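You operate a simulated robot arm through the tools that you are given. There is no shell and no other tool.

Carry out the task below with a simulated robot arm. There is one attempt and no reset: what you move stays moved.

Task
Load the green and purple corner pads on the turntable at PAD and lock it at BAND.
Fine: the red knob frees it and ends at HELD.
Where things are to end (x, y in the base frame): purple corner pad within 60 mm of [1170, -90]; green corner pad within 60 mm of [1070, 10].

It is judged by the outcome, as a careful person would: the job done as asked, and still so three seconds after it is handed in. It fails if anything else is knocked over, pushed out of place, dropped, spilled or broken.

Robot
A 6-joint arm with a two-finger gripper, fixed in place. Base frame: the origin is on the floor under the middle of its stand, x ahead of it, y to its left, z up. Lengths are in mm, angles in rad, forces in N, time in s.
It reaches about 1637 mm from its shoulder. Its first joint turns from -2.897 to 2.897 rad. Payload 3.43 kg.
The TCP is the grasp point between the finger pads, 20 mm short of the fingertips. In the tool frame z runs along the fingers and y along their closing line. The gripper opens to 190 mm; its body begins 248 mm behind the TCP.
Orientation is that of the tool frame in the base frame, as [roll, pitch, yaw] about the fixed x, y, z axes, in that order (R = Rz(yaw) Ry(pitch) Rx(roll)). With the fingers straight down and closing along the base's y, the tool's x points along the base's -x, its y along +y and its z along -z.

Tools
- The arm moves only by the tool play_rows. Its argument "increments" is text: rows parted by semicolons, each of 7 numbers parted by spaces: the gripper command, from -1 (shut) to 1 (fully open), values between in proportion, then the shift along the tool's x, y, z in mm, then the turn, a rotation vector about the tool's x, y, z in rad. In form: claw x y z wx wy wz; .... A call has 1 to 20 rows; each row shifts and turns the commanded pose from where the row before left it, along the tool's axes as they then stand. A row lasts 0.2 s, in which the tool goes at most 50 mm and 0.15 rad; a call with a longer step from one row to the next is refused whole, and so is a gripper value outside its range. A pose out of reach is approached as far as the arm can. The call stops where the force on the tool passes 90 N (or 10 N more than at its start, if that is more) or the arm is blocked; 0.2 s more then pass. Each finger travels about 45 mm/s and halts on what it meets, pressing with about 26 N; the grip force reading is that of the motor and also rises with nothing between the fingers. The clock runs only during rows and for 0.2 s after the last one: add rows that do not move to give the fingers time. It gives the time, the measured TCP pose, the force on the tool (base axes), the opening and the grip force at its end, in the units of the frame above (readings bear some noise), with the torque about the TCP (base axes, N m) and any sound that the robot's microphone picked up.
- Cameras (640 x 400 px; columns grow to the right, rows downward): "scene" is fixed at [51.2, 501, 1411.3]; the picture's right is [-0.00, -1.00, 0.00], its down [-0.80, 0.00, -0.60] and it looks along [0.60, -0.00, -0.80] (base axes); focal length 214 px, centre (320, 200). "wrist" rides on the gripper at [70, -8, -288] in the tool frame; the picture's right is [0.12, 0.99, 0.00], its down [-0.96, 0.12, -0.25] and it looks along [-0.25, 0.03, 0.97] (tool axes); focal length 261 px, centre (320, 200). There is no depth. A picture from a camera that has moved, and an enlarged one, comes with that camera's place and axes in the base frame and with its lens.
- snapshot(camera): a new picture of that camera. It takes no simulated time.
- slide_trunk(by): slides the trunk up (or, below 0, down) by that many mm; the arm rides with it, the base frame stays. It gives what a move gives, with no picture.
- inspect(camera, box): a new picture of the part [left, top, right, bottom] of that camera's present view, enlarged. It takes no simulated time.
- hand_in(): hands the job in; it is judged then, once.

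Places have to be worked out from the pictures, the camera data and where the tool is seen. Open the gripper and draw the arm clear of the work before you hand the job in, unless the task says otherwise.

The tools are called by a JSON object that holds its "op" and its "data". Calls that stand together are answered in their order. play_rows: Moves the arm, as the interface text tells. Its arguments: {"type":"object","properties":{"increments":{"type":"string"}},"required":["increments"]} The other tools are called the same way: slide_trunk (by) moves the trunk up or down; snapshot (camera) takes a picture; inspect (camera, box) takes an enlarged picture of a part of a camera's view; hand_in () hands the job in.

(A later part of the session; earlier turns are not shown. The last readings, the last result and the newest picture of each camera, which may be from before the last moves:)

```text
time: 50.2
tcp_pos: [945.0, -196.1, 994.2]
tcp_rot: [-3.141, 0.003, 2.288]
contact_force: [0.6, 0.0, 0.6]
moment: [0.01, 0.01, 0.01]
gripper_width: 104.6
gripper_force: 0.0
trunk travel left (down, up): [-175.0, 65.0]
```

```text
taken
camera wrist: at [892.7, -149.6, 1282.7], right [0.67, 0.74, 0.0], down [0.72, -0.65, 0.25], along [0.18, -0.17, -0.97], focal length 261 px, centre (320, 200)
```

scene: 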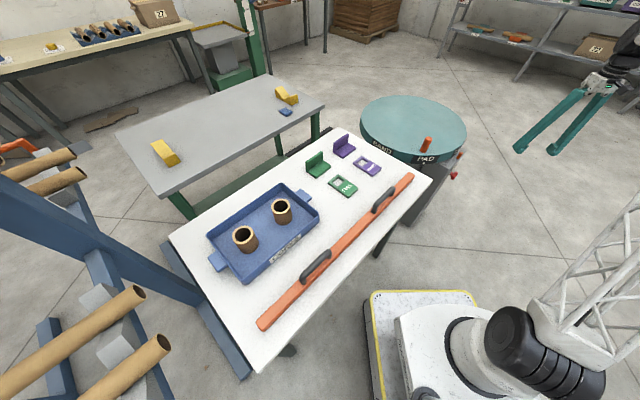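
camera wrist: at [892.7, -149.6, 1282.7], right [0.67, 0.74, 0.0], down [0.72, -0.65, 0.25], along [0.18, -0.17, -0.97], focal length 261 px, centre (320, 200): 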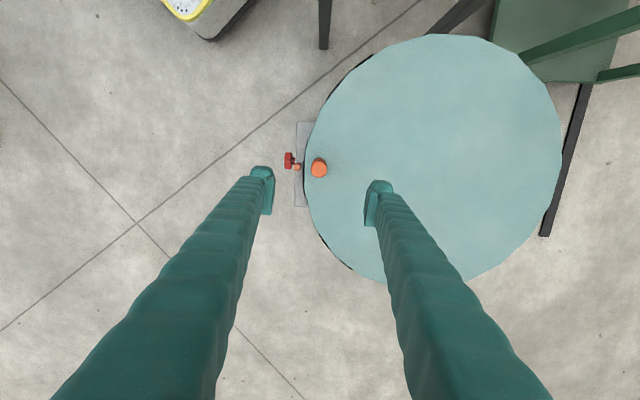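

Whole-disc view confirms the centre at about (1133, -28). Now I'll fly over to the table pads at z about 994.

{"op": "play_rows", "data": {"increments": "0.1 42.7 17.7 0 0 0 0; 0.1 42.7 17.7 0 0 0 0; 0.1 42.7 17.7 0 0 0 0; 0.1 42.7 17.7 0 0 0 0; 0.1 42.7 17.7 0 0 0 0; 0.1 42.7 17.7 0 0 0 0; 0.1 42.7 17.7 0 0 0 0; 0.1 42.7 17.7 0 0 0 0; 0.1 42.7 17.7 0 0 0 0; 0.1 42.7 17.7 0 0 0 0; 0.1 42.7 17.7 0 0 0 0; 0.1 42.7 17.7 0 0 0 0; 0.1 42.7 17.7 0 0 0 0; 0.1 42.7 17.7 0 0 0 0; 0.1 0 0 0 0 0 0"}}

{"op": "snapshot", "data": {"camera": "wrist"}}

{"op": "snapshot", "data": {"camera": "scene"}}

```text
time: 53.4
tcp_pos: [735.1, 416.4, 994.1]
tcp_rot: [-3.141, 0.001, 2.293]
contact_force: [-0.7, 0.3, -0.7]
moment: [0.0, -0.01, 0.01]
gripper_width: 104.2
gripper_force: 0.2
trunk travel left (down, up): [-175.0, 65.0]
```

```text
taken
camera wrist: at [682.8, 464.2, 1281.7], right [0.67, 0.74, 0.0], down [0.72, -0.65, 0.25], along [0.18, -0.17, -0.97], focal length 261 px, centre (320, 200)
```

wrist: 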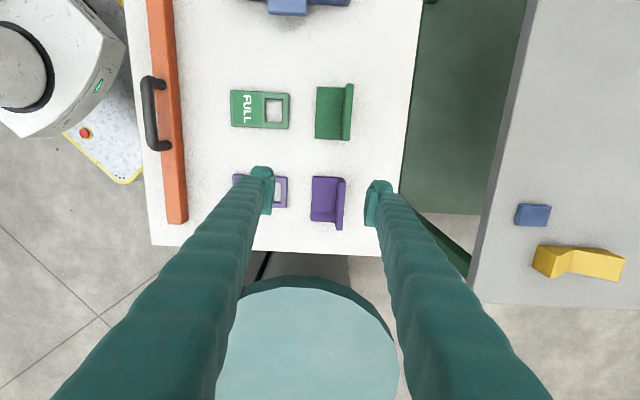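

```text
taken
```

scene: 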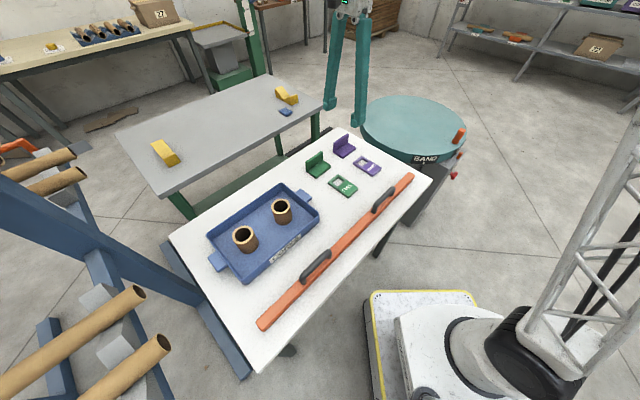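

Both pads are in view and square to the gripper, with each wall along image-vertical on the right side. I'll enlarge them.

{"op": "inspect", "data": {"camera": "wrist", "box": [240, 150, 400, 250]}}

{"op": "inspect", "data": {"camera": "wrist", "box": [240, 60, 400, 160]}}

```text
4.00 times, centred on (320, 200) of wrist
camera zoom: at [682.8, 464.2, 1281.7], right [0.67, 0.74, 0.0], down [0.72, -0.65, 0.25], along [0.18, -0.17, -0.97], focal length 1043 px, centre (320, 200)
```

zoom: 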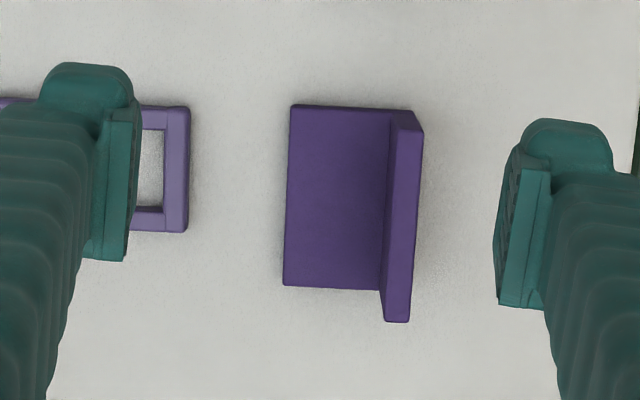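

```text
4.00 times, centred on (320, 110) of wrist
camera zoom: at [682.8, 464.2, 1281.7], right [0.67, 0.74, 0.0], down [0.72, -0.65, 0.25], along [0.18, -0.17, -0.97], focal length 1043 px, centre (320, 560)
```

zoom: 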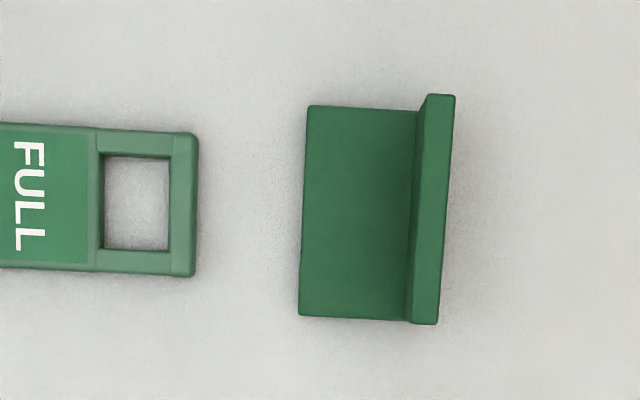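

Purple wall top is centred at about (803, 407, 834) and green at about (690.5, 519.5, 834), each wall normal at about 45°. I'll align over purple, narrow to about 70 mm, and lower to z 880 to verify.

{"op": "play_rows", "data": {"increments": "-0.26 0 0 0 0 0 -0.07; -0.26 -27.5 20.5 0 0 0 0; -0.26 -27.4 20.5 0 0 0 0; -0.26 0 0 40 0 0 0; -0.26 0 0 40 0 0 0; -0.26 0 0 34 0 0 0; -0.26 0 0 0 0 0 0"}}

{"op": "inspect", "data": {"camera": "wrist", "box": [220, 140, 420, 265]}}

```text
time: 55.0
tcp_pos: [804.5, 405.6, 879.6]
tcp_rot: [-3.14, 0.001, 2.361]
contact_force: [-1.1, -0.3, 0.1]
moment: [0.01, 0.02, -0.01]
gripper_width: 70.3
gripper_force: 0.0
trunk travel left (down, up): [-175.0, 65.0]
```

```text
3.20 times, centred on (320, 202) of wrist
camera zoom: at [749.2, 450.2, 1167.4], right [0.61, 0.79, 0.0], down [0.76, -0.59, 0.25], along [0.2, -0.15, -0.97], focal length 834 px, centre (320, 192)
```

zoom: 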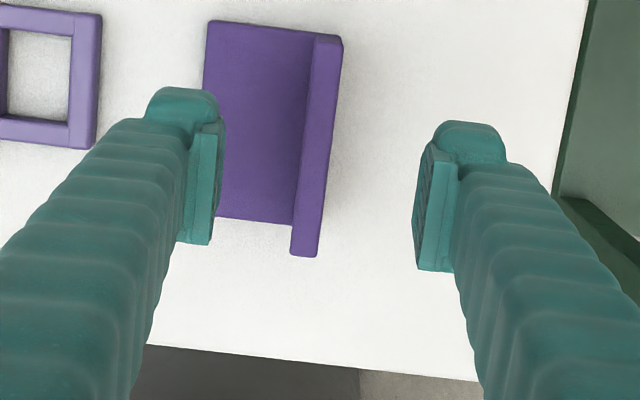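

The wall is centred between the fingers to about 1 mm. I'll shift 3 mm along the wall, lower to z 822, and close.

{"op": "play_rows", "data": {"increments": "-0.26 3 -0.5 20 0 0 0; -0.26 0 0 20 0 0 0; -0.26 0 0 17 0 0 0; -0.26 0 0 0 0 0 0"}}

{"op": "snapshot", "data": {"camera": "wrist"}}

```text
time: 56.0
tcp_pos: [801.6, 409.2, 822.9]
tcp_rot: [-3.14, 0.004, 2.362]
contact_force: [-0.2, 0.3, -0.2]
moment: [-0.02, 0.02, 0.04]
gripper_width: 70.2
gripper_force: 0.1
trunk travel left (down, up): [-175.0, 65.0]
```

```text
taken
camera wrist: at [746.3, 452.1, 1110.2], right [0.61, 0.79, 0.0], down [0.76, -0.59, 0.25], along [0.2, -0.15, -0.97], focal length 261 px, centre (320, 200)
```

wrist: 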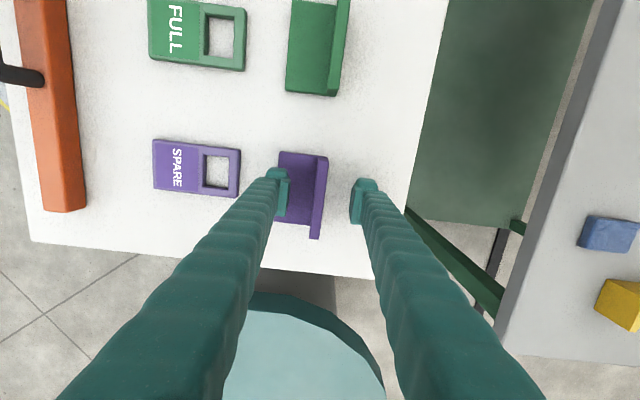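

{"op": "inspect", "data": {"camera": "scene", "box": [300, 110, 400, 180]}}

{"op": "inspect", "data": {"camera": "wrist", "box": [240, 130, 400, 250]}}

```text
5.71 times, centred on (350, 145) of scene
camera zoom: at [51.2, 501.0, 1411.3], right [0.0, -1.0, 0.0], down [-0.8, 0.0, -0.6], along [0.6, 0.0, -0.8], focal length 1226 px, centre (149, 514)
```

zoom: 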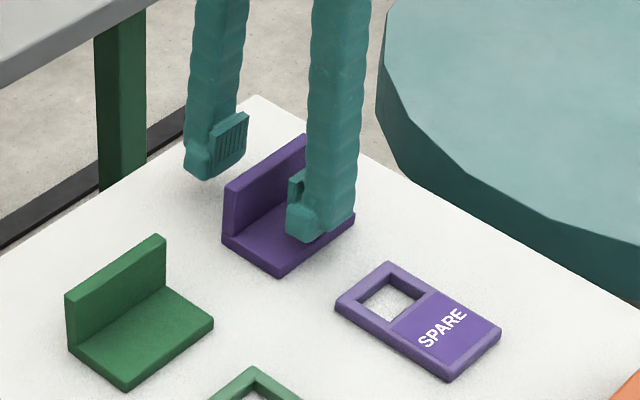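

```text
3.33 times, centred on (320, 190) of wrist
camera zoom: at [746.3, 452.1, 1110.2], right [0.61, 0.79, 0.0], down [0.76, -0.59, 0.25], along [0.2, -0.15, -0.97], focal length 869 px, centre (320, 233)
```

zoom: 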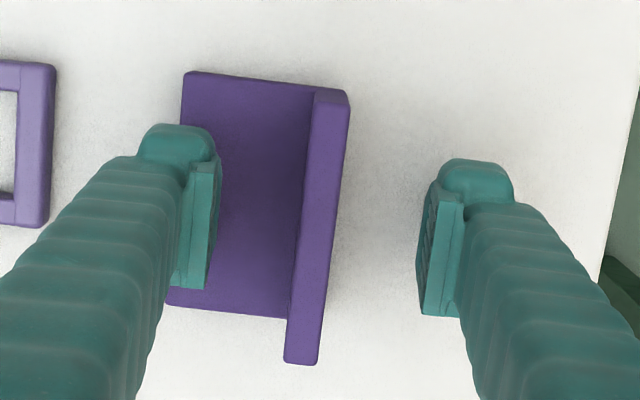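

The fingers straddle the wall with clear space. I'll close on it.

{"op": "play_rows", "data": {"increments": "-0.5 0 0 0 0 0 0; -0.75 0 0 0 0 0 0; -1 0 0 0 0 0 0; -1 0 0 0 0 0 0; -1 0 0 0 0 0 0; -1 0 0 0 0 0 0; -1 0 0 0 0 0 0"}}

{"op": "inspect", "data": {"camera": "wrist", "box": [240, 130, 400, 250]}}

```text
time: 57.6
tcp_pos: [801.2, 408.4, 822.2]
tcp_rot: [-3.139, 0.004, 2.361]
contact_force: [0.4, 0.7, -0.1]
moment: [0.05, 0.03, 0.0]
gripper_width: 10.5
gripper_force: 25.7
trunk travel left (down, up): [-175.0, 65.0]
```

```text
3.33 times, centred on (320, 190) of wrist
camera zoom: at [746.3, 452.0, 1110.5], right [0.61, 0.79, 0.0], down [0.76, -0.59, 0.25], along [0.2, -0.15, -0.97], focal length 869 px, centre (320, 233)
```

zoom: 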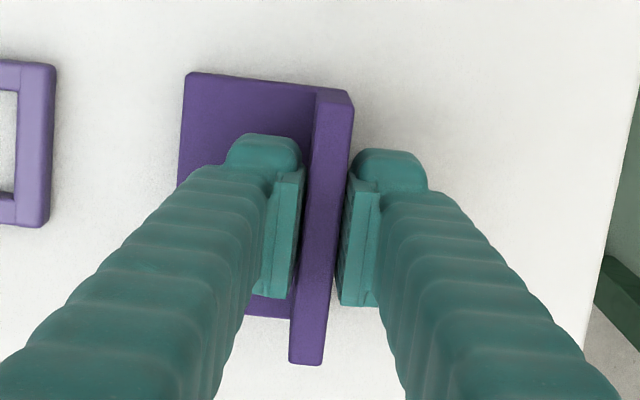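

Purple is held (10.5 mm wall, 26 N). I'll lift it straight up and check it hangs properly.

{"op": "play_rows", "data": {"increments": "-1 0 0 -8 0 0 0; -1 0 0 -20 0 0 0; -1 0 0 -25 0 0 0; -1 0 0 -25 0 0 0; -1 0 0 -25 0 0 0; -1 0 0 -25 0 0 0; -1 0 0 0 0 0 0"}}

{"op": "inspect", "data": {"camera": "wrist", "box": [220, 110, 420, 260]}}

{"op": "inspect", "data": {"camera": "scene", "box": [280, 70, 420, 180]}}

```text
time: 59.2
tcp_pos: [801.8, 407.1, 951.7]
tcp_rot: [-3.14, 0.001, 2.36]
contact_force: [0.4, 0.0, 0.0]
moment: [0.02, 0.01, 0.03]
gripper_width: 10.8
gripper_force: 26.0
trunk travel left (down, up): [-175.0, 65.0]
```

```text
2.67 times, centred on (320, 185) of wrist
camera zoom: at [746.1, 452.1, 1239.1], right [0.61, 0.79, 0.0], down [0.76, -0.59, 0.25], along [0.2, -0.15, -0.97], focal length 695 px, centre (320, 240)
```

zoom: 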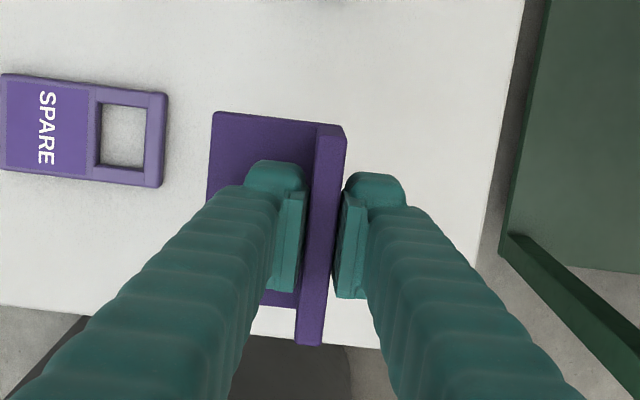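

```text
3.64 times, centred on (350, 125) of scene
camera zoom: at [51.2, 501.0, 1411.3], right [0.0, -1.0, 0.0], down [-0.8, 0.0, -0.6], along [0.6, 0.0, -0.8], focal length 780 px, centre (211, 473)
```

zoom: 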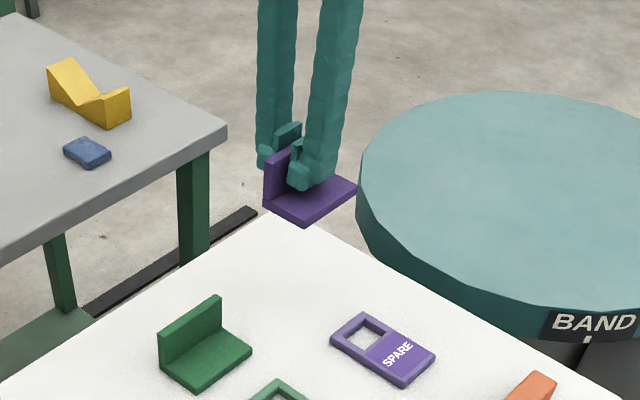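

Purple hangs level and hardly weighs anything. I'll carry it to above its load spot on the disc, TCP at about (1130, -82).

{"op": "play_rows", "data": {"increments": "-1 -25 -5 0 0 0 0; -1 -44.5 -9 0 0 0 0; -1 -44.5 -9 0 0 0 0; -1 -44.5 -9 0 0 0 0; -1 -44.5 -9 0 0 0 0; -1 -44.5 -9 0 0 0 0; -1 -44.5 -9 0 0 0 0; -1 -44.5 -9 0 0 0 0; -1 -44.5 -9 0 0 0 0; -1 -44.5 -9 0 0 0 0; -1 -44.5 -9 0 0 0 0; -1 -44.5 -9 0 0 0 0; -1 -40 -8 0 0 0 0; -1 -24 -4.8 0 0 0 0; -1 0 0 0 0 0 0; -1 0 0 0 0 0 0"}}

{"op": "snapshot", "data": {"camera": "wrist"}}

{"op": "snapshot", "data": {"camera": "scene"}}

```text
time: 62.6
tcp_pos: [1131.2, -81.1, 950.9]
tcp_rot: [-3.139, 0.002, 2.361]
contact_force: [0.2, -0.2, 1.0]
moment: [-0.03, 0.03, 0.05]
gripper_width: 10.4
gripper_force: 25.7
trunk travel left (down, up): [-175.0, 65.0]
```

```text
taken
camera wrist: at [1076.2, -38.6, 1239.2], right [0.61, 0.79, 0.0], down [0.76, -0.59, 0.25], along [0.2, -0.15, -0.97], focal length 261 px, centre (320, 200)
```

wrist: 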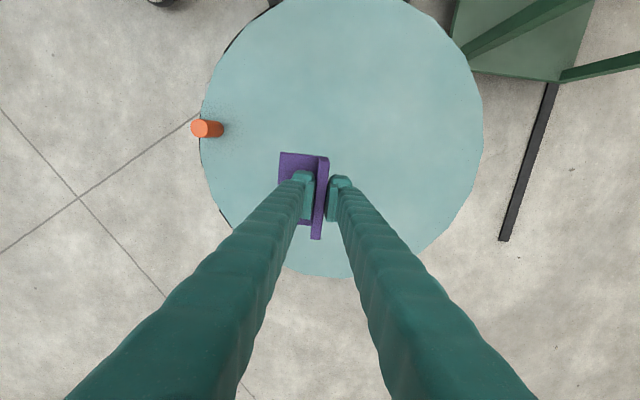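

```text
taken
```

scene: 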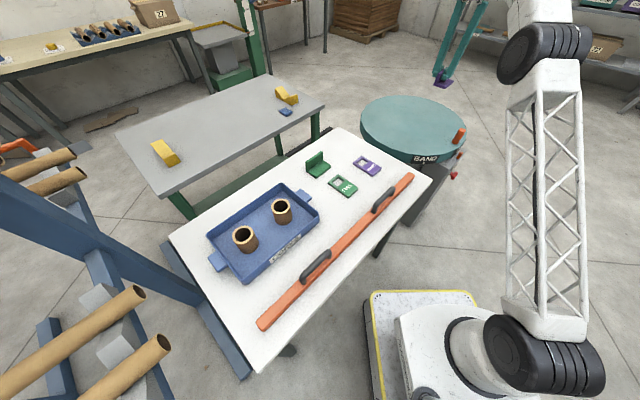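

In place over the disc. I'll lower 198 mm, to just above the expected contact height.

{"op": "play_rows", "data": {"increments": "-1 0 0 35 0 0 0; -1 0 0 40 0 0 0; -1 0 0 40 0 0 0; -1 0 0 35 0 0 0; -1 0 0 25 0 0 0; -1 0 0 15 0 0 0; -1 0 0 8 0 0 0; -1 0 0 0 0 0 0"}}

{"op": "inspect", "data": {"camera": "scene", "box": [360, 70, 500, 180]}}

```text
time: 64.4
tcp_pos: [1131.7, -82.1, 752.3]
tcp_rot: [-3.141, 0.002, 2.361]
contact_force: [-1.1, 0.1, -0.1]
moment: [0.01, -0.02, -0.01]
gripper_width: 10.5
gripper_force: 25.9
trunk travel left (down, up): [-175.0, 65.0]
```

```text
3.64 times, centred on (430, 125) of scene
camera zoom: at [51.2, 501.0, 1411.3], right [0.0, -1.0, 0.0], down [-0.8, 0.0, -0.6], along [0.6, 0.0, -0.8], focal length 780 px, centre (-80, 473)
```

zoom: 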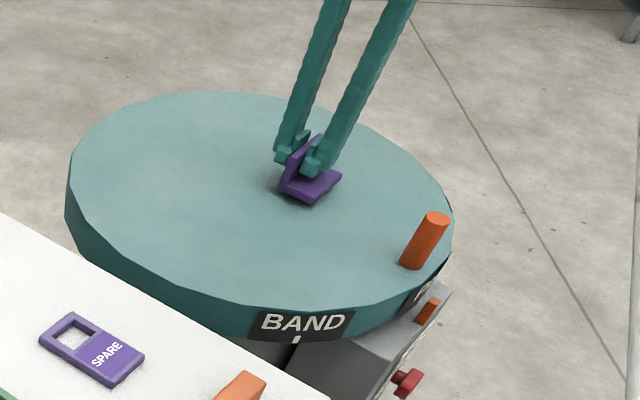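

The pad is close above the disc. I'll lower in 3 mm steps and watch the force.

{"op": "play_rows", "data": {"increments": "-1 0 0 3 0 0 0; -1 0 0 3 0 0 0; -1 0 0 0 0 0 0"}}

```text
time: 65.2
tcp_pos: [1131.0, -82.9, 747.0]
tcp_rot: [-3.139, 0.002, 2.361]
contact_force: [-0.8, -0.7, -1.1]
moment: [0.01, 0.01, 0.01]
gripper_width: 10.4
gripper_force: 26.0
trunk travel left (down, up): [-175.0, 65.0]
```

{"op": "play_rows", "data": {"increments": "-1 0 0 2 0 0 0; -1 0 0 0 0 0 0"}}

{"op": "inspect", "data": {"camera": "scene", "box": [400, 100, 450, 140]}}

```text
time: 65.8
tcp_pos: [1131.0, -82.0, 745.2]
tcp_rot: [-3.139, 0.0, 2.361]
contact_force: [-0.7, -0.5, 0.1]
moment: [0.01, 0.0, 0.0]
gripper_width: 10.5
gripper_force: 26.1
trunk travel left (down, up): [-175.0, 65.0]
```

```text
10.00 times, centred on (425, 120) of scene
camera zoom: at [51.2, 501.0, 1411.3], right [0.0, -1.0, 0.0], down [-0.8, 0.0, -0.6], along [0.6, 0.0, -0.8], focal length 2145 px, centre (-730, 1000)
```

zoom: 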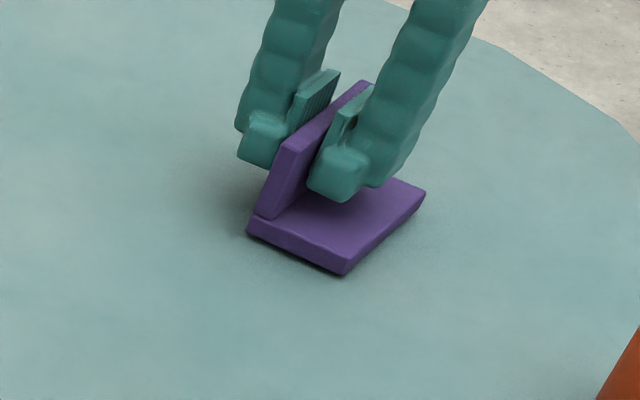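

{"op": "play_rows", "data": {"increments": "-1 0 0 2 0 0 0; -1 0 0 0 0 0 0"}}

```text
time: 66.4
tcp_pos: [1130.0, -83.4, 743.0]
tcp_rot: [-3.141, 0.002, 2.362]
contact_force: [0.5, 0.2, -0.3]
moment: [0.0, -0.02, -0.02]
gripper_width: 10.6
gripper_force: 26.3
trunk travel left (down, up): [-175.0, 65.0]
```

{"op": "play_rows", "data": {"increments": "-1 0 0 1.5 0 0 0; -1 0 0 0 0 0 0"}}

```text
time: 67.0
tcp_pos: [1130.2, -82.1, 742.5]
tcp_rot: [-3.14, 0.0, 2.362]
contact_force: [2.2, -0.3, 5.6]
moment: [0.02, -0.04, -0.02]
gripper_width: 10.5
gripper_force: 26.0
trunk travel left (down, up): [-175.0, 65.0]
```

Light contact (5.6 N), so the pad rests on the disc. I'll open a little and rise straight up.

{"op": "play_rows", "data": {"increments": "-0.8 0 0 0 0 0 0; -0.6 0 0 0 0 0 0; -0.45 0 0 0 0 0 0; -0.45 0 0 0 0 0 0; -0.45 0 0 -10 0 0 0; -0.45 0 0 -25 0 0 0; -0.45 0 0 -35 0 0 0; -0.45 0 0 -40 0 0 0; -0.45 0 0 -40 0 0 0; -0.45 0 0 -40 0 0 0; -0.45 0 0 -40 0 0 0; -0.45 0 0 0 0 0 0"}}

{"op": "snapshot", "data": {"camera": "wrist"}}

{"op": "inspect", "data": {"camera": "scene", "box": [360, 70, 500, 180]}}

```text
time: 69.6
tcp_pos: [1128.9, -83.2, 969.3]
tcp_rot: [-3.139, 0.0, 2.361]
contact_force: [0.3, -0.5, -0.7]
moment: [0.0, 0.11, 0.03]
gripper_width: 52.3
gripper_force: 0.0
trunk travel left (down, up): [-175.0, 65.0]
```

```text
taken
camera wrist: at [1075.1, -39.2, 1258.1], right [0.61, 0.79, 0.0], down [0.77, -0.59, 0.25], along [0.19, -0.15, -0.97], focal length 261 px, centre (320, 200)
```

wrist: 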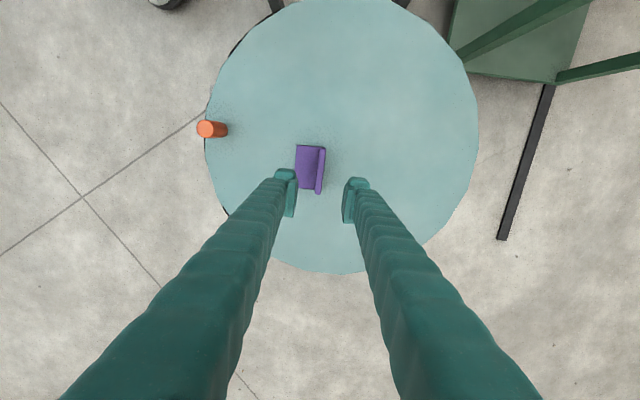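

```text
3.64 times, centred on (430, 125) of scene
camera zoom: at [51.2, 501.0, 1411.3], right [0.0, -1.0, 0.0], down [-0.8, 0.0, -0.6], along [0.6, 0.0, -0.8], focal length 780 px, centre (-80, 473)
```

zoom: 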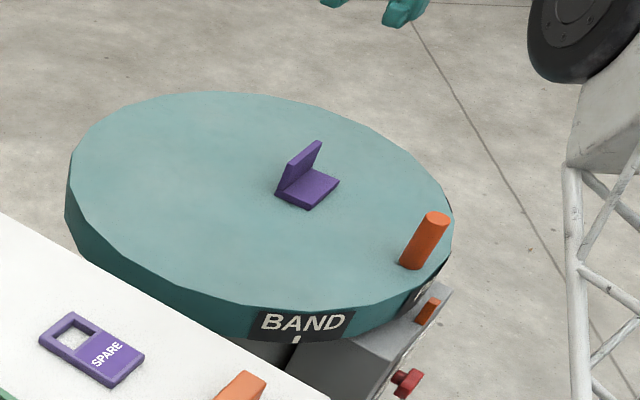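

Purple stands upright on the disc, and the disc has not moved. Now I'll fly back for the green pad at about (690.5, 519.5).

{"op": "play_rows", "data": {"increments": "-0.26 25 4.1 0 0 0 0; -0.26 43.3 7.05 0 0 0 0; -0.26 43.3 7.05 0 0 0 0; -0.26 43.3 7.05 0 0 0 0; -0.26 43.3 7.05 0 0 0 0; -0.26 43.3 7.05 0 0 0 0; -0.26 43.3 7.05 0 0 0 0; -0.26 43.3 7.05 0 0 0 0; -0.26 43.3 7.05 0 0 0 0; -0.26 43.3 7.05 0 0 0 0; -0.26 43.3 7.05 0 0 0 0; -0.26 43.3 7.05 0 0 0 0; -0.26 43.3 7.05 0 0 0 0; -0.26 43.3 7.05 0 0 0 0; -0.26 43.3 7.05 0 0 0 0; -0.26 43.3 7.05 0 0 0 0; -0.26 40 6.5 0 0 0 0; -0.26 21 3.4 0 0 0 0; -0.26 0 0 0 0 0 0"}}

{"op": "inspect", "data": {"camera": "wrist", "box": [220, 120, 420, 245]}}

```text
time: 73.6
tcp_pos: [691.6, 520.5, 971.6]
tcp_rot: [-3.141, 0.002, 2.363]
contact_force: [-0.7, -0.1, -0.2]
moment: [0.02, 0.02, 0.03]
gripper_width: 70.3
gripper_force: 0.1
trunk travel left (down, up): [-175.0, 65.0]
```

```text
3.20 times, centred on (320, 182) of wrist
camera zoom: at [636.5, 564.4, 1259.0], right [0.61, 0.79, 0.0], down [0.76, -0.59, 0.25], along [0.2, -0.15, -0.97], focal length 834 px, centre (320, 256)
```

zoom: 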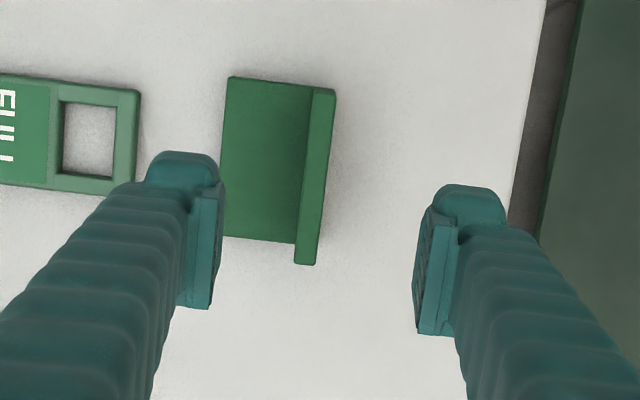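

Aligned to about 2 mm. I'll correct that and lower to z 822 around the green wall.

{"op": "play_rows", "data": {"increments": "-0.26 2.3 -2 35 0 0 0; -0.26 0 0 40 0 0 0; -0.26 0 0 35 0 0 0; -0.26 0 0 22 0 0 0; -0.26 0 0 17 0 0 0; -0.26 0 0 0 0 0 0"}}

{"op": "inspect", "data": {"camera": "wrist", "box": [240, 130, 400, 250]}}

{"op": "inspect", "data": {"camera": "scene", "box": [280, 120, 380, 200]}}

```text
time: 75.0
tcp_pos: [688.0, 520.7, 820.3]
tcp_rot: [-3.139, 0.002, 2.362]
contact_force: [-0.3, 0.1, 0.2]
moment: [0.05, 0.01, 0.0]
gripper_width: 70.1
gripper_force: 0.1
trunk travel left (down, up): [-175.0, 65.0]
```

```text
3.33 times, centred on (320, 190) of wrist
camera zoom: at [633.9, 563.2, 1109.7], right [0.61, 0.79, 0.0], down [0.76, -0.59, 0.25], along [0.2, -0.15, -0.97], focal length 869 px, centre (320, 233)
```

zoom: 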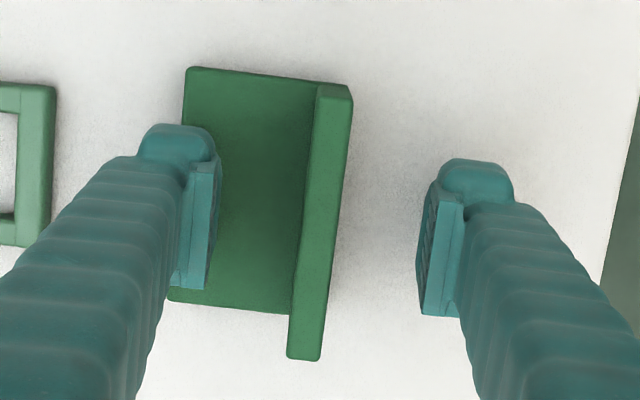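

```text
5.00 times, centred on (330, 160) of scene
camera zoom: at [51.2, 501.0, 1411.3], right [0.0, -1.0, 0.0], down [-0.8, 0.0, -0.6], along [0.6, 0.0, -0.8], focal length 1072 px, centre (270, 400)
```

zoom: 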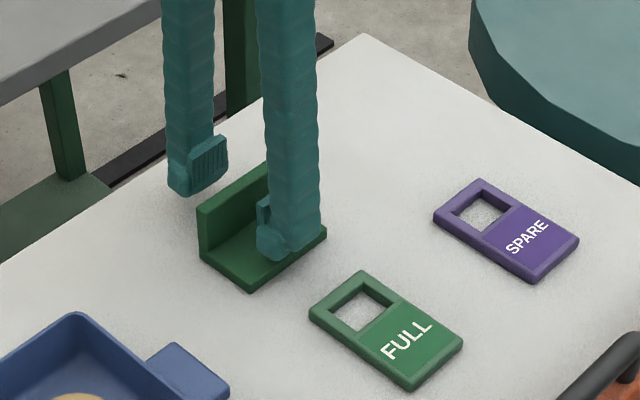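

The green wall sits between the fingers, so I'll close and lift.

{"op": "play_rows", "data": {"increments": "-0.5 0 0 0 0 0 0; -0.75 0 0 0 0 0 0; -1 0 0 0 0 0 0; -1 0 0 0 0 0 0; -1 0 0 0 0 0 0; -1 0 0 0 0 0 0; -1 0 0 0 0 0 0; -1 0 0 -8 0 0 0; -1 0 0 -20 0 0 0; -1 0 0 -25 0 0 0; -1 0 0 -25 0 0 0; -1 0 0 -25 0 0 0; -1 0 0 -25 0 0 0; -1 0 0 0 0 0 0"}}

{"op": "inspect", "data": {"camera": "wrist", "box": [220, 110, 420, 260]}}

{"op": "snapshot", "data": {"camera": "scene"}}

```text
time: 78.0
tcp_pos: [688.8, 520.3, 949.1]
tcp_rot: [-3.138, 0.001, 2.361]
contact_force: [0.0, 0.9, -0.8]
moment: [-0.02, 0.01, 0.01]
gripper_width: 10.5
gripper_force: 26.0
trunk travel left (down, up): [-175.0, 65.0]
```

```text
2.67 times, centred on (320, 185) of wrist
camera zoom: at [633.7, 564.7, 1237.5], right [0.61, 0.79, 0.0], down [0.76, -0.59, 0.25], along [0.2, -0.15, -0.97], focal length 695 px, centre (320, 240)
```

zoom: 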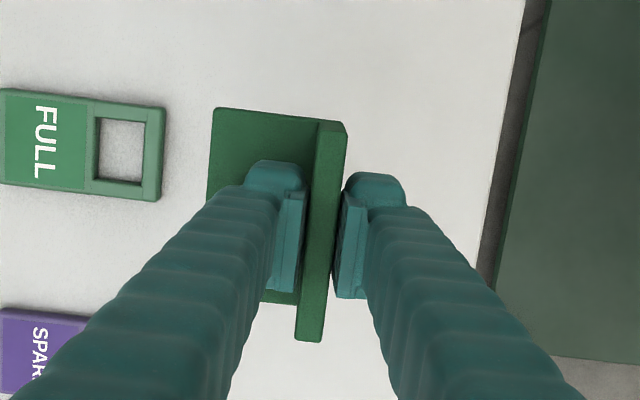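

```text
taken
```

scene: 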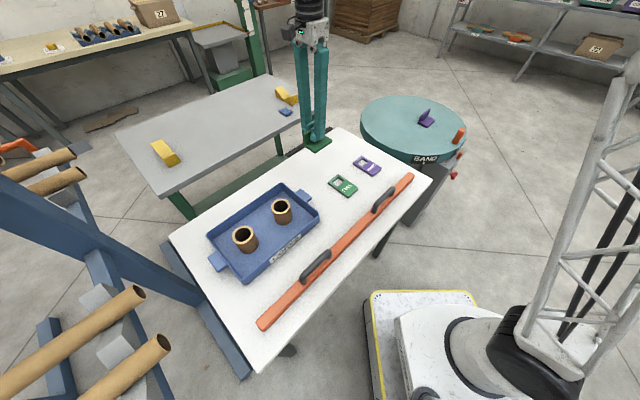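

Green is held and level. I'll carry it to its load spot on the disc, TCP at about (1130, 59).

{"op": "play_rows", "data": {"increments": "-1 -25 -0.7 0 0 0 0; -1 -45 -1.2 0 0 0 0; -1 -45 -1.2 0 0 0 0; -1 -45 -1.2 0 0 0 0; -1 -45 -1.2 0 0 0 0; -1 -45 -1.2 0 0 0 0; -1 -45 -1.2 0 0 0 0; -1 -45 -1.2 0 0 0 0; -1 -45 -1.2 0 0 0 0; -1 -45 -1.2 0 0 0 0; -1 -45 -1.2 0 0 0 0; -1 -45 -1.2 0 0 0 0; -1 -45 -1.2 0 0 0 0; -1 -45 -1.2 0 0 0 0; -1 -28 -0.8 0 0 0 0; -1 0 0 0 0 0 0; -1 0 0 0 0 0 0"}}

{"op": "snapshot", "data": {"camera": "wrist"}}

{"op": "inspect", "data": {"camera": "scene", "box": [360, 50, 500, 180]}}

```text
time: 81.6
tcp_pos: [1130.2, 58.4, 950.1]
tcp_rot: [3.141, 0.001, 2.363]
contact_force: [0.1, -0.4, 0.3]
moment: [-0.04, 0.01, 0.01]
gripper_width: 10.4
gripper_force: 25.9
trunk travel left (down, up): [-175.0, 65.0]
```

```text
taken
camera wrist: at [1074.9, 102.8, 1238.5], right [0.61, 0.79, 0.0], down [0.76, -0.59, 0.25], along [0.2, -0.15, -0.97], focal length 261 px, centre (320, 200)
```

wrist: 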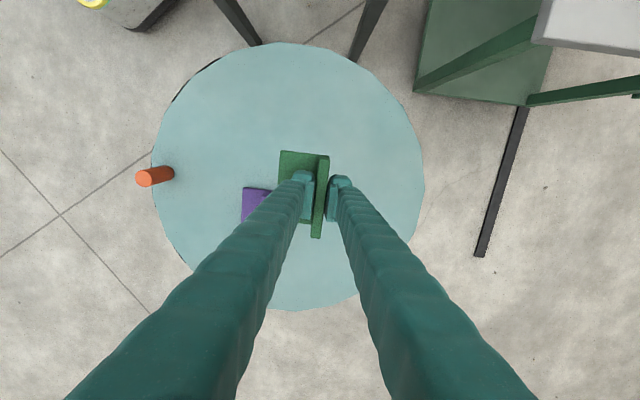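

```text
3.08 times, centred on (430, 115) of scene
camera zoom: at [51.2, 501.0, 1411.3], right [0.0, -1.0, 0.0], down [-0.8, 0.0, -0.6], along [0.6, 0.0, -0.8], focal length 660 px, centre (-18, 462)
```

zoom: 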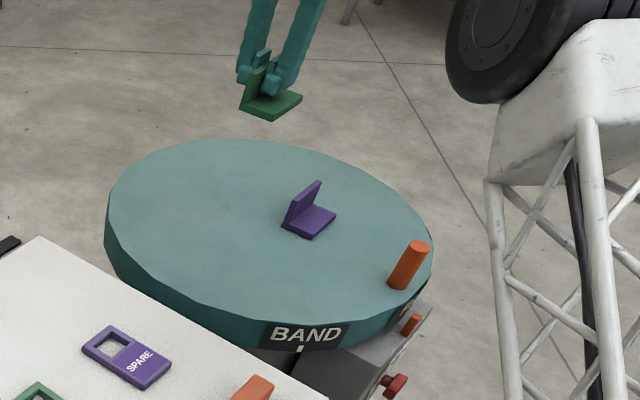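

Over the spot and clear of purple. I'll lower 200 mm, then feel for contact.

{"op": "play_rows", "data": {"increments": "-1 0 0 35 0 0 0; -1 0 0 40 0 0 0; -1 0 0 40 0 0 0; -1 0 0 35 0 0 0; -1 0 0 25 0 0 0; -1 0 0 15 0 0 0; -1 0 0 10 0 0 0; -1 0 0 4 0 0 0; -1 0 0 0 0 0 0"}}

```text
time: 83.6
tcp_pos: [1130.5, 59.6, 746.4]
tcp_rot: [-3.139, 0.001, 2.362]
contact_force: [-0.2, -0.3, -0.3]
moment: [-0.05, 0.02, -0.01]
gripper_width: 10.6
gripper_force: 25.6
trunk travel left (down, up): [-175.0, 65.0]
```

{"op": "play_rows", "data": {"increments": "-1 0 0 2 0 0 0; -1 0 0 2 0 0 0; -1 0 0 0 0 0 0"}}

```text
time: 84.4
tcp_pos: [1130.3, 58.5, 742.3]
tcp_rot: [-3.141, 0.002, 2.361]
contact_force: [-0.7, 0.4, -0.7]
moment: [-0.01, 0.0, -0.01]
gripper_width: 10.7
gripper_force: 26.5
trunk travel left (down, up): [-175.0, 65.0]
```

No contact yet, so I'll go down 1.5 mm more.

{"op": "play_rows", "data": {"increments": "-1 0 0 1.5 0 0 0; -1 0 0 0 0 0 0"}}

```text
time: 85.0
tcp_pos: [1129.3, 59.0, 741.7]
tcp_rot: [-3.14, 0.002, 2.36]
contact_force: [0.3, 0.2, 2.2]
moment: [0.02, 0.01, 0.01]
gripper_width: 10.4
gripper_force: 26.4
trunk travel left (down, up): [-175.0, 65.0]
```

{"op": "play_rows", "data": {"increments": "-1 0 0 0.7 0 0 0; -1 0 0 0 0 0 0"}}

```text
time: 85.6
tcp_pos: [1129.3, 59.5, 742.0]
tcp_rot: [3.141, 0.002, 2.362]
contact_force: [2.3, 0.7, 9.7]
moment: [0.02, 0.02, 0.0]
gripper_width: 10.4
gripper_force: 26.2
trunk travel left (down, up): [-175.0, 65.0]
```

Contact is confirmed (9.7 N up). I'll release and rise.

{"op": "play_rows", "data": {"increments": "-0.8 0 0 0 0 0 0; -0.6 0 0 0 0 0 0; -0.45 0 0 0 0 0 0; -0.45 0 0 0 0 0 0; -0.45 0 0 -10 0 0 0; -0.45 0 0 -25 0 0 0; -0.45 0 0 -35 0 0 0; -0.45 0 0 -40 0 0 0; -0.45 0 0 -40 0 0 0; -0.45 0 0 -40 0 0 0; -0.45 0 0 -40 0 0 0; -0.45 0 0 -30 0 0 0; -0.45 0 0 0 0 0 0"}}

{"op": "snapshot", "data": {"camera": "wrist"}}

{"op": "inspect", "data": {"camera": "scene", "box": [360, 70, 500, 180]}}

```text
time: 88.4
tcp_pos: [1118.7, 57.4, 997.4]
tcp_rot: [-3.14, 0.004, 2.361]
contact_force: [-1.1, 1.2, 0.8]
moment: [0.05, -0.11, -0.01]
gripper_width: 52.4
gripper_force: 0.2
out of reach, approached as far as the arm can: row 12
trunk travel left (down, up): [-175.0, 65.0]
```

```text
taken
camera wrist: at [1063.4, 101.7, 1284.0], right [0.61, 0.79, 0.0], down [0.76, -0.59, 0.25], along [0.2, -0.15, -0.97], focal length 261 px, centre (320, 200)
```

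wrist: 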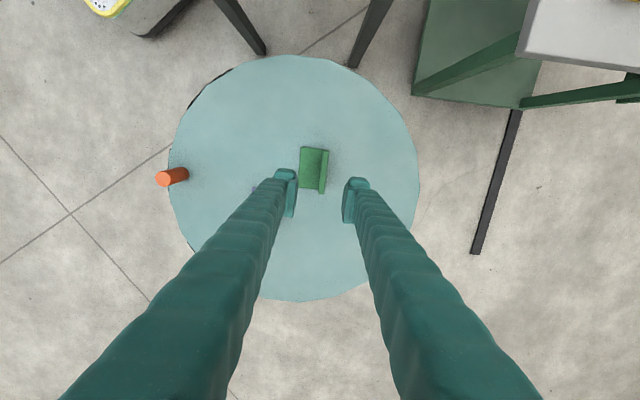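

```text
3.64 times, centred on (430, 125) of scene
camera zoom: at [51.2, 501.0, 1411.3], right [0.0, -1.0, 0.0], down [-0.8, 0.0, -0.6], along [0.6, 0.0, -0.8], focal length 780 px, centre (-80, 473)
```

zoom: 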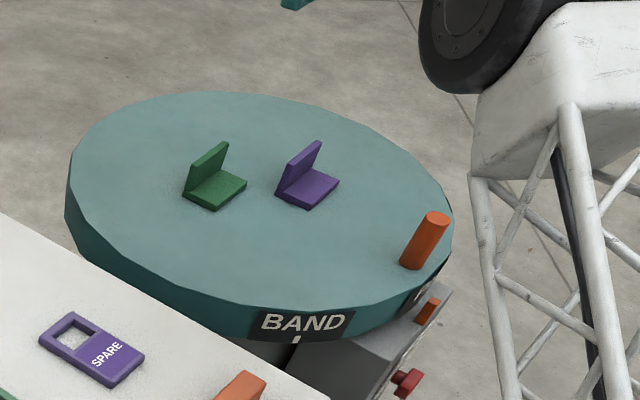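

Both pads are loaded upright with the disc still at PAD. Before engaging the peg I'll check that the wrist can reach the end-of-sweep pose, by going above the peg's final spot at about (1117, -280) at z about 900.

{"op": "play_rows", "data": {"increments": "-0.2 0 0 33 0 0 0; -0.2 0 0 33 0 0 0; -0.2 0 0 33 0 0 0; -0.2 -28.8 -30.9 0 0 0 0; -0.2 -28.8 -30.9 0 0 0 0; -0.2 -28.8 -30.9 0 0 0 0; -0.2 -28.8 -30.9 0 0 0 0; -0.2 -28.8 -30.9 0 0 0 0; -0.2 -28.8 -30.9 0 0 0 0; -0.2 -28.8 -30.9 0 0 0 0; -0.2 -28.8 -30.9 0 0 0 0; -0.2 0 0 0 0 0 0"}}

{"op": "play_rows", "data": {"increments": "-0.2 0 0 0 0 0 -0.1432; -0.2 0 0 0 0 0 -0.1432; -0.2 0 0 0 0 0 -0.1432; -0.2 0 0 0 0 0 -0.1432; -0.2 0 0 0 0 0 -0.1432; -0.2 0 0 0 0 0 -0.1432; -0.2 0 0 0 0 0 -0.1432; -0.2 0 0 0 0 0 -0.1432; -0.2 0 0 0 0 0 -0.1432; -0.2 0 0 0 0 0 -0.1432; -0.2 0 0 0 0 0 -0.1432; -0.2 0 0 0 0 0 -0.1432; -0.2 0 0 0 0 0 -0.1432; -0.2 0 0 0 0 0 -0.1432; -0.2 0 0 0 0 0 -0.1432; -0.2 0 0 0 0 0 -0.1432; -0.2 0 0 0 0 0 0"}}

```text
time: 91.0
tcp_pos: [1110.6, -280.2, 897.3]
tcp_rot: [-3.138, 0.001, 2.362]
contact_force: [1.1, 0.7, -0.6]
moment: [0.03, 0.04, -0.02]
gripper_width: 76.2
gripper_force: 0.1
trunk travel left (down, up): [-175.0, 65.0]
```

```text
time: 94.6
tcp_pos: [1109.2, -279.8, 895.8]
tcp_rot: [3.14, -0.002, -1.63]
contact_force: [-0.1, 0.2, -0.5]
moment: [-0.03, 0.01, -0.03]
gripper_width: 76.0
gripper_force: 0.1
trunk travel left (down, up): [-175.0, 65.0]
```

The end pose is reachable. Now I'll go back over the peg's present spot at about (943, -196) with the fingers across the tangent, and check alignment.

{"op": "play_rows", "data": {"increments": "-0.1 -14.8 34.1 0 0 0 0; -0.1 -14.8 34.1 0 0 0 0; -0.1 -14.8 34.1 0 0 0 0; -0.1 -14.8 34.1 0 0 0 0; -0.1 -14.8 34.1 0 0 0 0; -0.1 0 0 0 0 0 0.13; -0.1 0 0 0 0 0 0.13; -0.1 0 0 0 0 0 0.13; -0.1 0 0 0 0 0 0.13; -0.1 0 0 0 0 0 0.13; -0.1 0 0 0 0 0 0.13; -0.1 0 0 20 0 0 0; -0.1 0 0 0 0 0 0"}}

{"op": "snapshot", "data": {"camera": "wrist"}}

{"op": "inspect", "data": {"camera": "wrist", "box": [220, 110, 420, 235]}}

```text
time: 97.4
tcp_pos: [943.6, -196.3, 875.8]
tcp_rot: [3.141, 0.0, -2.413]
contact_force: [0.6, 0.4, 0.2]
moment: [-0.01, -0.02, 0.01]
gripper_width: 85.5
gripper_force: 0.1
trunk travel left (down, up): [-175.0, 65.0]
```

```text
taken
camera wrist: at [897.3, -248.8, 1164.1], right [-0.75, 0.66, 0.0], down [0.64, 0.73, 0.25], along [0.16, 0.18, -0.97], focal length 261 px, centre (320, 200)
```

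wrist: 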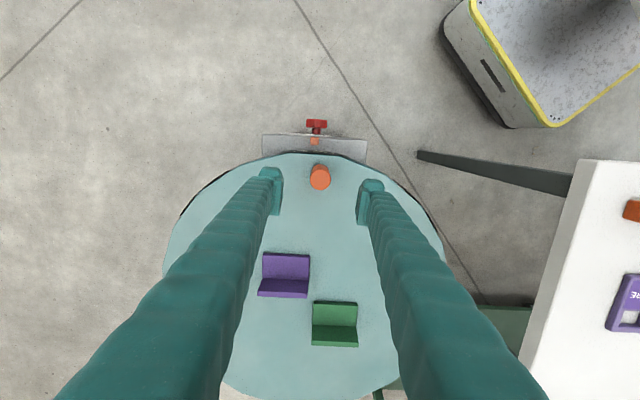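

```text
3.20 times, centred on (320, 172) of wrist
camera zoom: at [897.3, -248.8, 1164.1], right [-0.75, 0.66, 0.0], down [0.64, 0.73, 0.25], along [0.16, 0.18, -0.97], focal length 834 px, centre (320, 288)
```

zoom: 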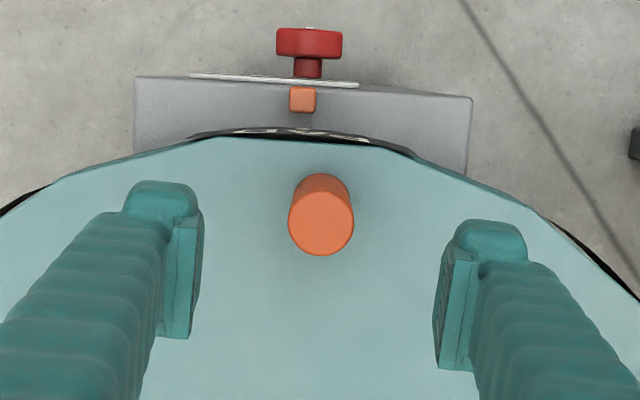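

Peg centred to within 1 mm, and both pads are far from the fingers. I'll lower to z 745 and cage the peg.

{"op": "play_rows", "data": {"increments": "-0.1 0 0 35 0 0 0; -0.1 0 0 40 0 0 0; -0.1 0 0 35 0 0 0; -0.1 0 0 21 0 0 0; -0.3 0 0 0 0 0 0; -0.6 0 0 0 0 0 0; -0.6 0 0 0 0 0 0; -0.6 0 0 0 0 0 0; -0.6 0 0 0 0 0 0"}}

{"op": "inspect", "data": {"camera": "wrist", "box": [240, 120, 400, 220]}}

```text
time: 99.4
tcp_pos: [943.4, -195.1, 746.4]
tcp_rot: [-3.141, -0.001, -2.413]
contact_force: [0.7, 1.1, -0.3]
moment: [0.01, 0.02, 0.02]
gripper_width: 37.8
gripper_force: 0.1
trunk travel left (down, up): [-175.0, 65.0]
```

```text
4.00 times, centred on (320, 170) of wrist
camera zoom: at [897.8, -249.2, 1033.2], right [-0.75, 0.66, 0.0], down [0.64, 0.73, 0.25], along [0.16, 0.18, -0.97], focal length 1043 px, centre (320, 320)
```

zoom: 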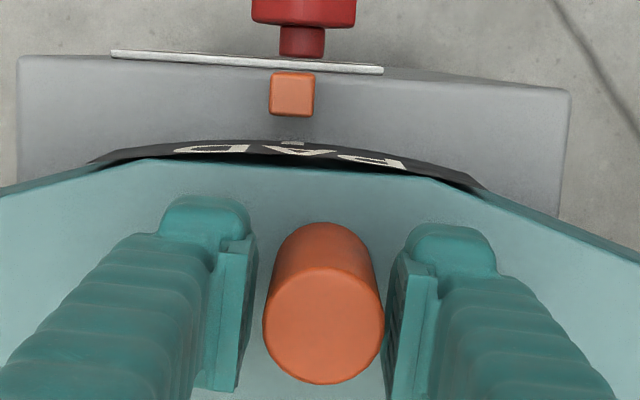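

Caged. I'll sweep the disc on toward BAND gently, about 19° first.

{"op": "play_rows", "data": {"increments": "-0.6 -0.04 -4.41 0 0 0 -0.01745; -0.6 -0.154 -8.82 0 0 0 -0.0349; -0.6 -0.154 -8.82 0 0 0 -0.0349; -0.6 -0.154 -8.82 0 0 0 -0.0349; -0.6 -0.154 -8.82 0 0 0 -0.0349; -0.6 -0.154 -8.82 0 0 0 -0.0349; -0.6 -0.154 -8.82 0 0 0 -0.0349; -0.6 -0.154 -8.82 0 0 0 -0.0349; -0.6 -0.154 -8.82 0 0 0 -0.0349; -0.6 -0.154 -8.82 0 0 0 -0.0349; -0.6 0 0 0 0 0 0"}}

{"op": "snapshot", "data": {"camera": "wrist"}}

{"op": "inspect", "data": {"camera": "scene", "box": [360, 70, 500, 180]}}

```text
time: 101.8
tcp_pos: [1008.8, -247.1, 745.4]
tcp_rot: [3.141, -0.001, -2.08]
contact_force: [-0.3, 0.0, -0.2]
moment: [0.01, -0.04, -0.01]
gripper_width: 37.9
gripper_force: 0.0
trunk travel left (down, up): [-175.0, 65.0]
```

```text
taken
camera wrist: at [982.5, -313.0, 1033.4], right [-0.92, 0.38, 0.0], down [0.37, 0.9, 0.25], along [0.09, 0.23, -0.97], focal length 261 px, centre (320, 200)
```

wrist: 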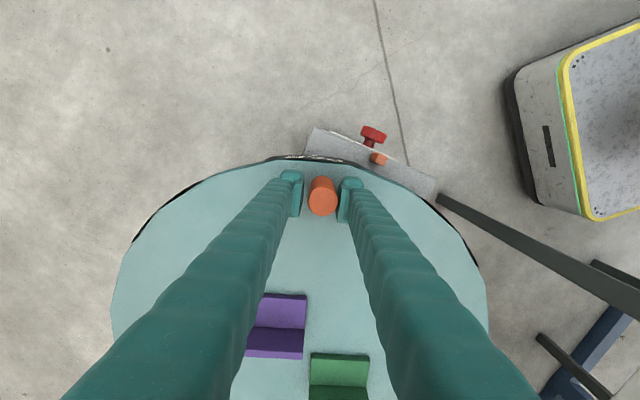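

```text
3.64 times, centred on (430, 125) of scene
camera zoom: at [51.2, 501.0, 1411.3], right [0.0, -1.0, 0.0], down [-0.8, 0.0, -0.6], along [0.6, 0.0, -0.8], focal length 780 px, centre (-80, 473)
```

zoom: 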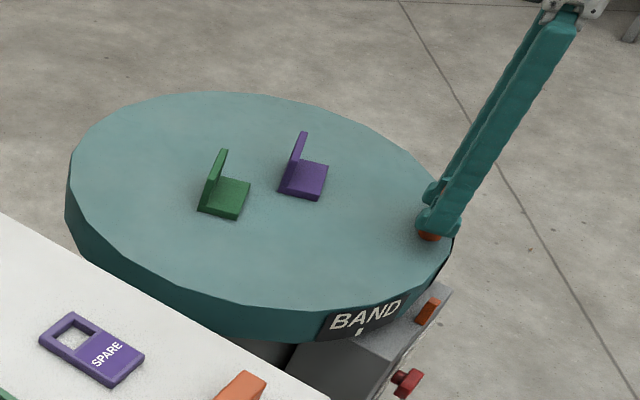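

The pads ride along steadily. I'll continue another 20°.

{"op": "play_rows", "data": {"increments": "-0.6 -0.154 -8.82 0 0 0 -0.0349; -0.6 -0.154 -8.82 0 0 0 -0.0349; -0.6 -0.154 -8.82 0 0 0 -0.0349; -0.6 -0.154 -8.82 0 0 0 -0.0349; -0.6 -0.154 -8.82 0 0 0 -0.0349; -0.6 -0.154 -8.82 0 0 0 -0.0349; -0.6 -0.154 -8.82 0 0 0 -0.0349; -0.6 -0.154 -8.82 0 0 0 -0.0349; -0.6 -0.154 -8.82 0 0 0 -0.0349; -0.6 -0.154 -8.82 0 0 0 -0.0349; -0.6 0 0 0 0 0 0"}}

{"op": "snapshot", "data": {"camera": "wrist"}}

{"op": "inspect", "data": {"camera": "wrist", "box": [360, 140, 480, 240]}}

{"op": "inspect", "data": {"camera": "scene", "box": [360, 70, 500, 180]}}

```text
time: 104.2
tcp_pos: [1092.9, -276.6, 746.5]
tcp_rot: [3.141, -0.001, -1.732]
contact_force: [0.1, -0.3, 0.2]
moment: [0.02, 0.0, -0.03]
gripper_width: 37.7
gripper_force: 0.0
trunk travel left (down, up): [-175.0, 65.0]
```

```text
taken
camera wrist: at [1089.5, -346.6, 1033.6], right [-1.0, 0.04, 0.0], down [0.04, 0.97, 0.25], along [0.01, 0.25, -0.97], focal length 261 px, centre (320, 200)
```

wrist: 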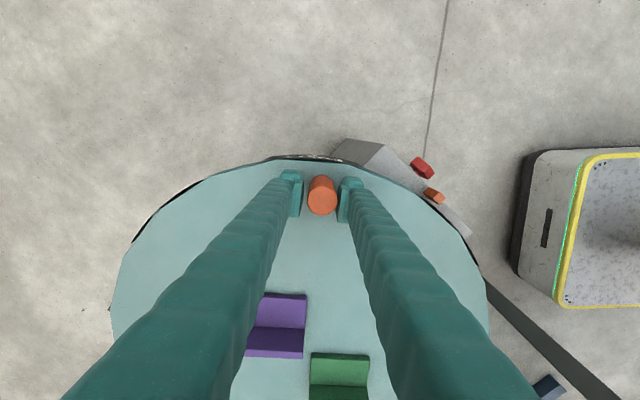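

```text
4.00 times, centred on (420, 190) of wrist
camera zoom: at [1089.5, -346.6, 1033.6], right [-1.0, 0.04, 0.0], down [0.04, 0.97, 0.25], along [0.01, 0.25, -0.97], focal length 1043 px, centre (-80, 240)
```

zoom: 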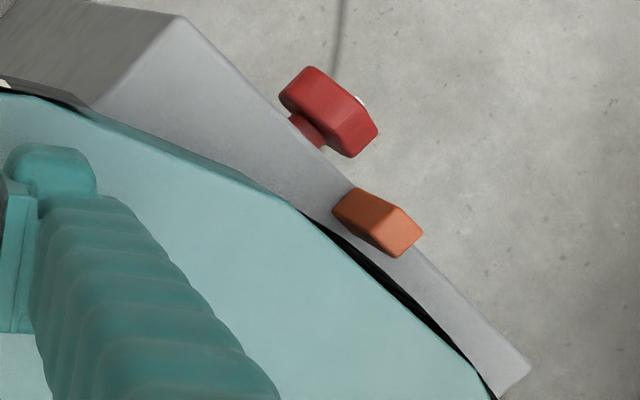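

```text
3.64 times, centred on (430, 125) of scene
camera zoom: at [51.2, 501.0, 1411.3], right [0.0, -1.0, 0.0], down [-0.8, 0.0, -0.6], along [0.6, 0.0, -0.8], focal length 780 px, centre (-80, 473)
```

zoom: 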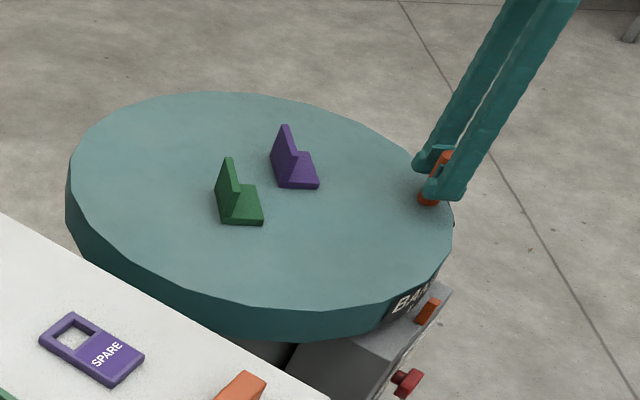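

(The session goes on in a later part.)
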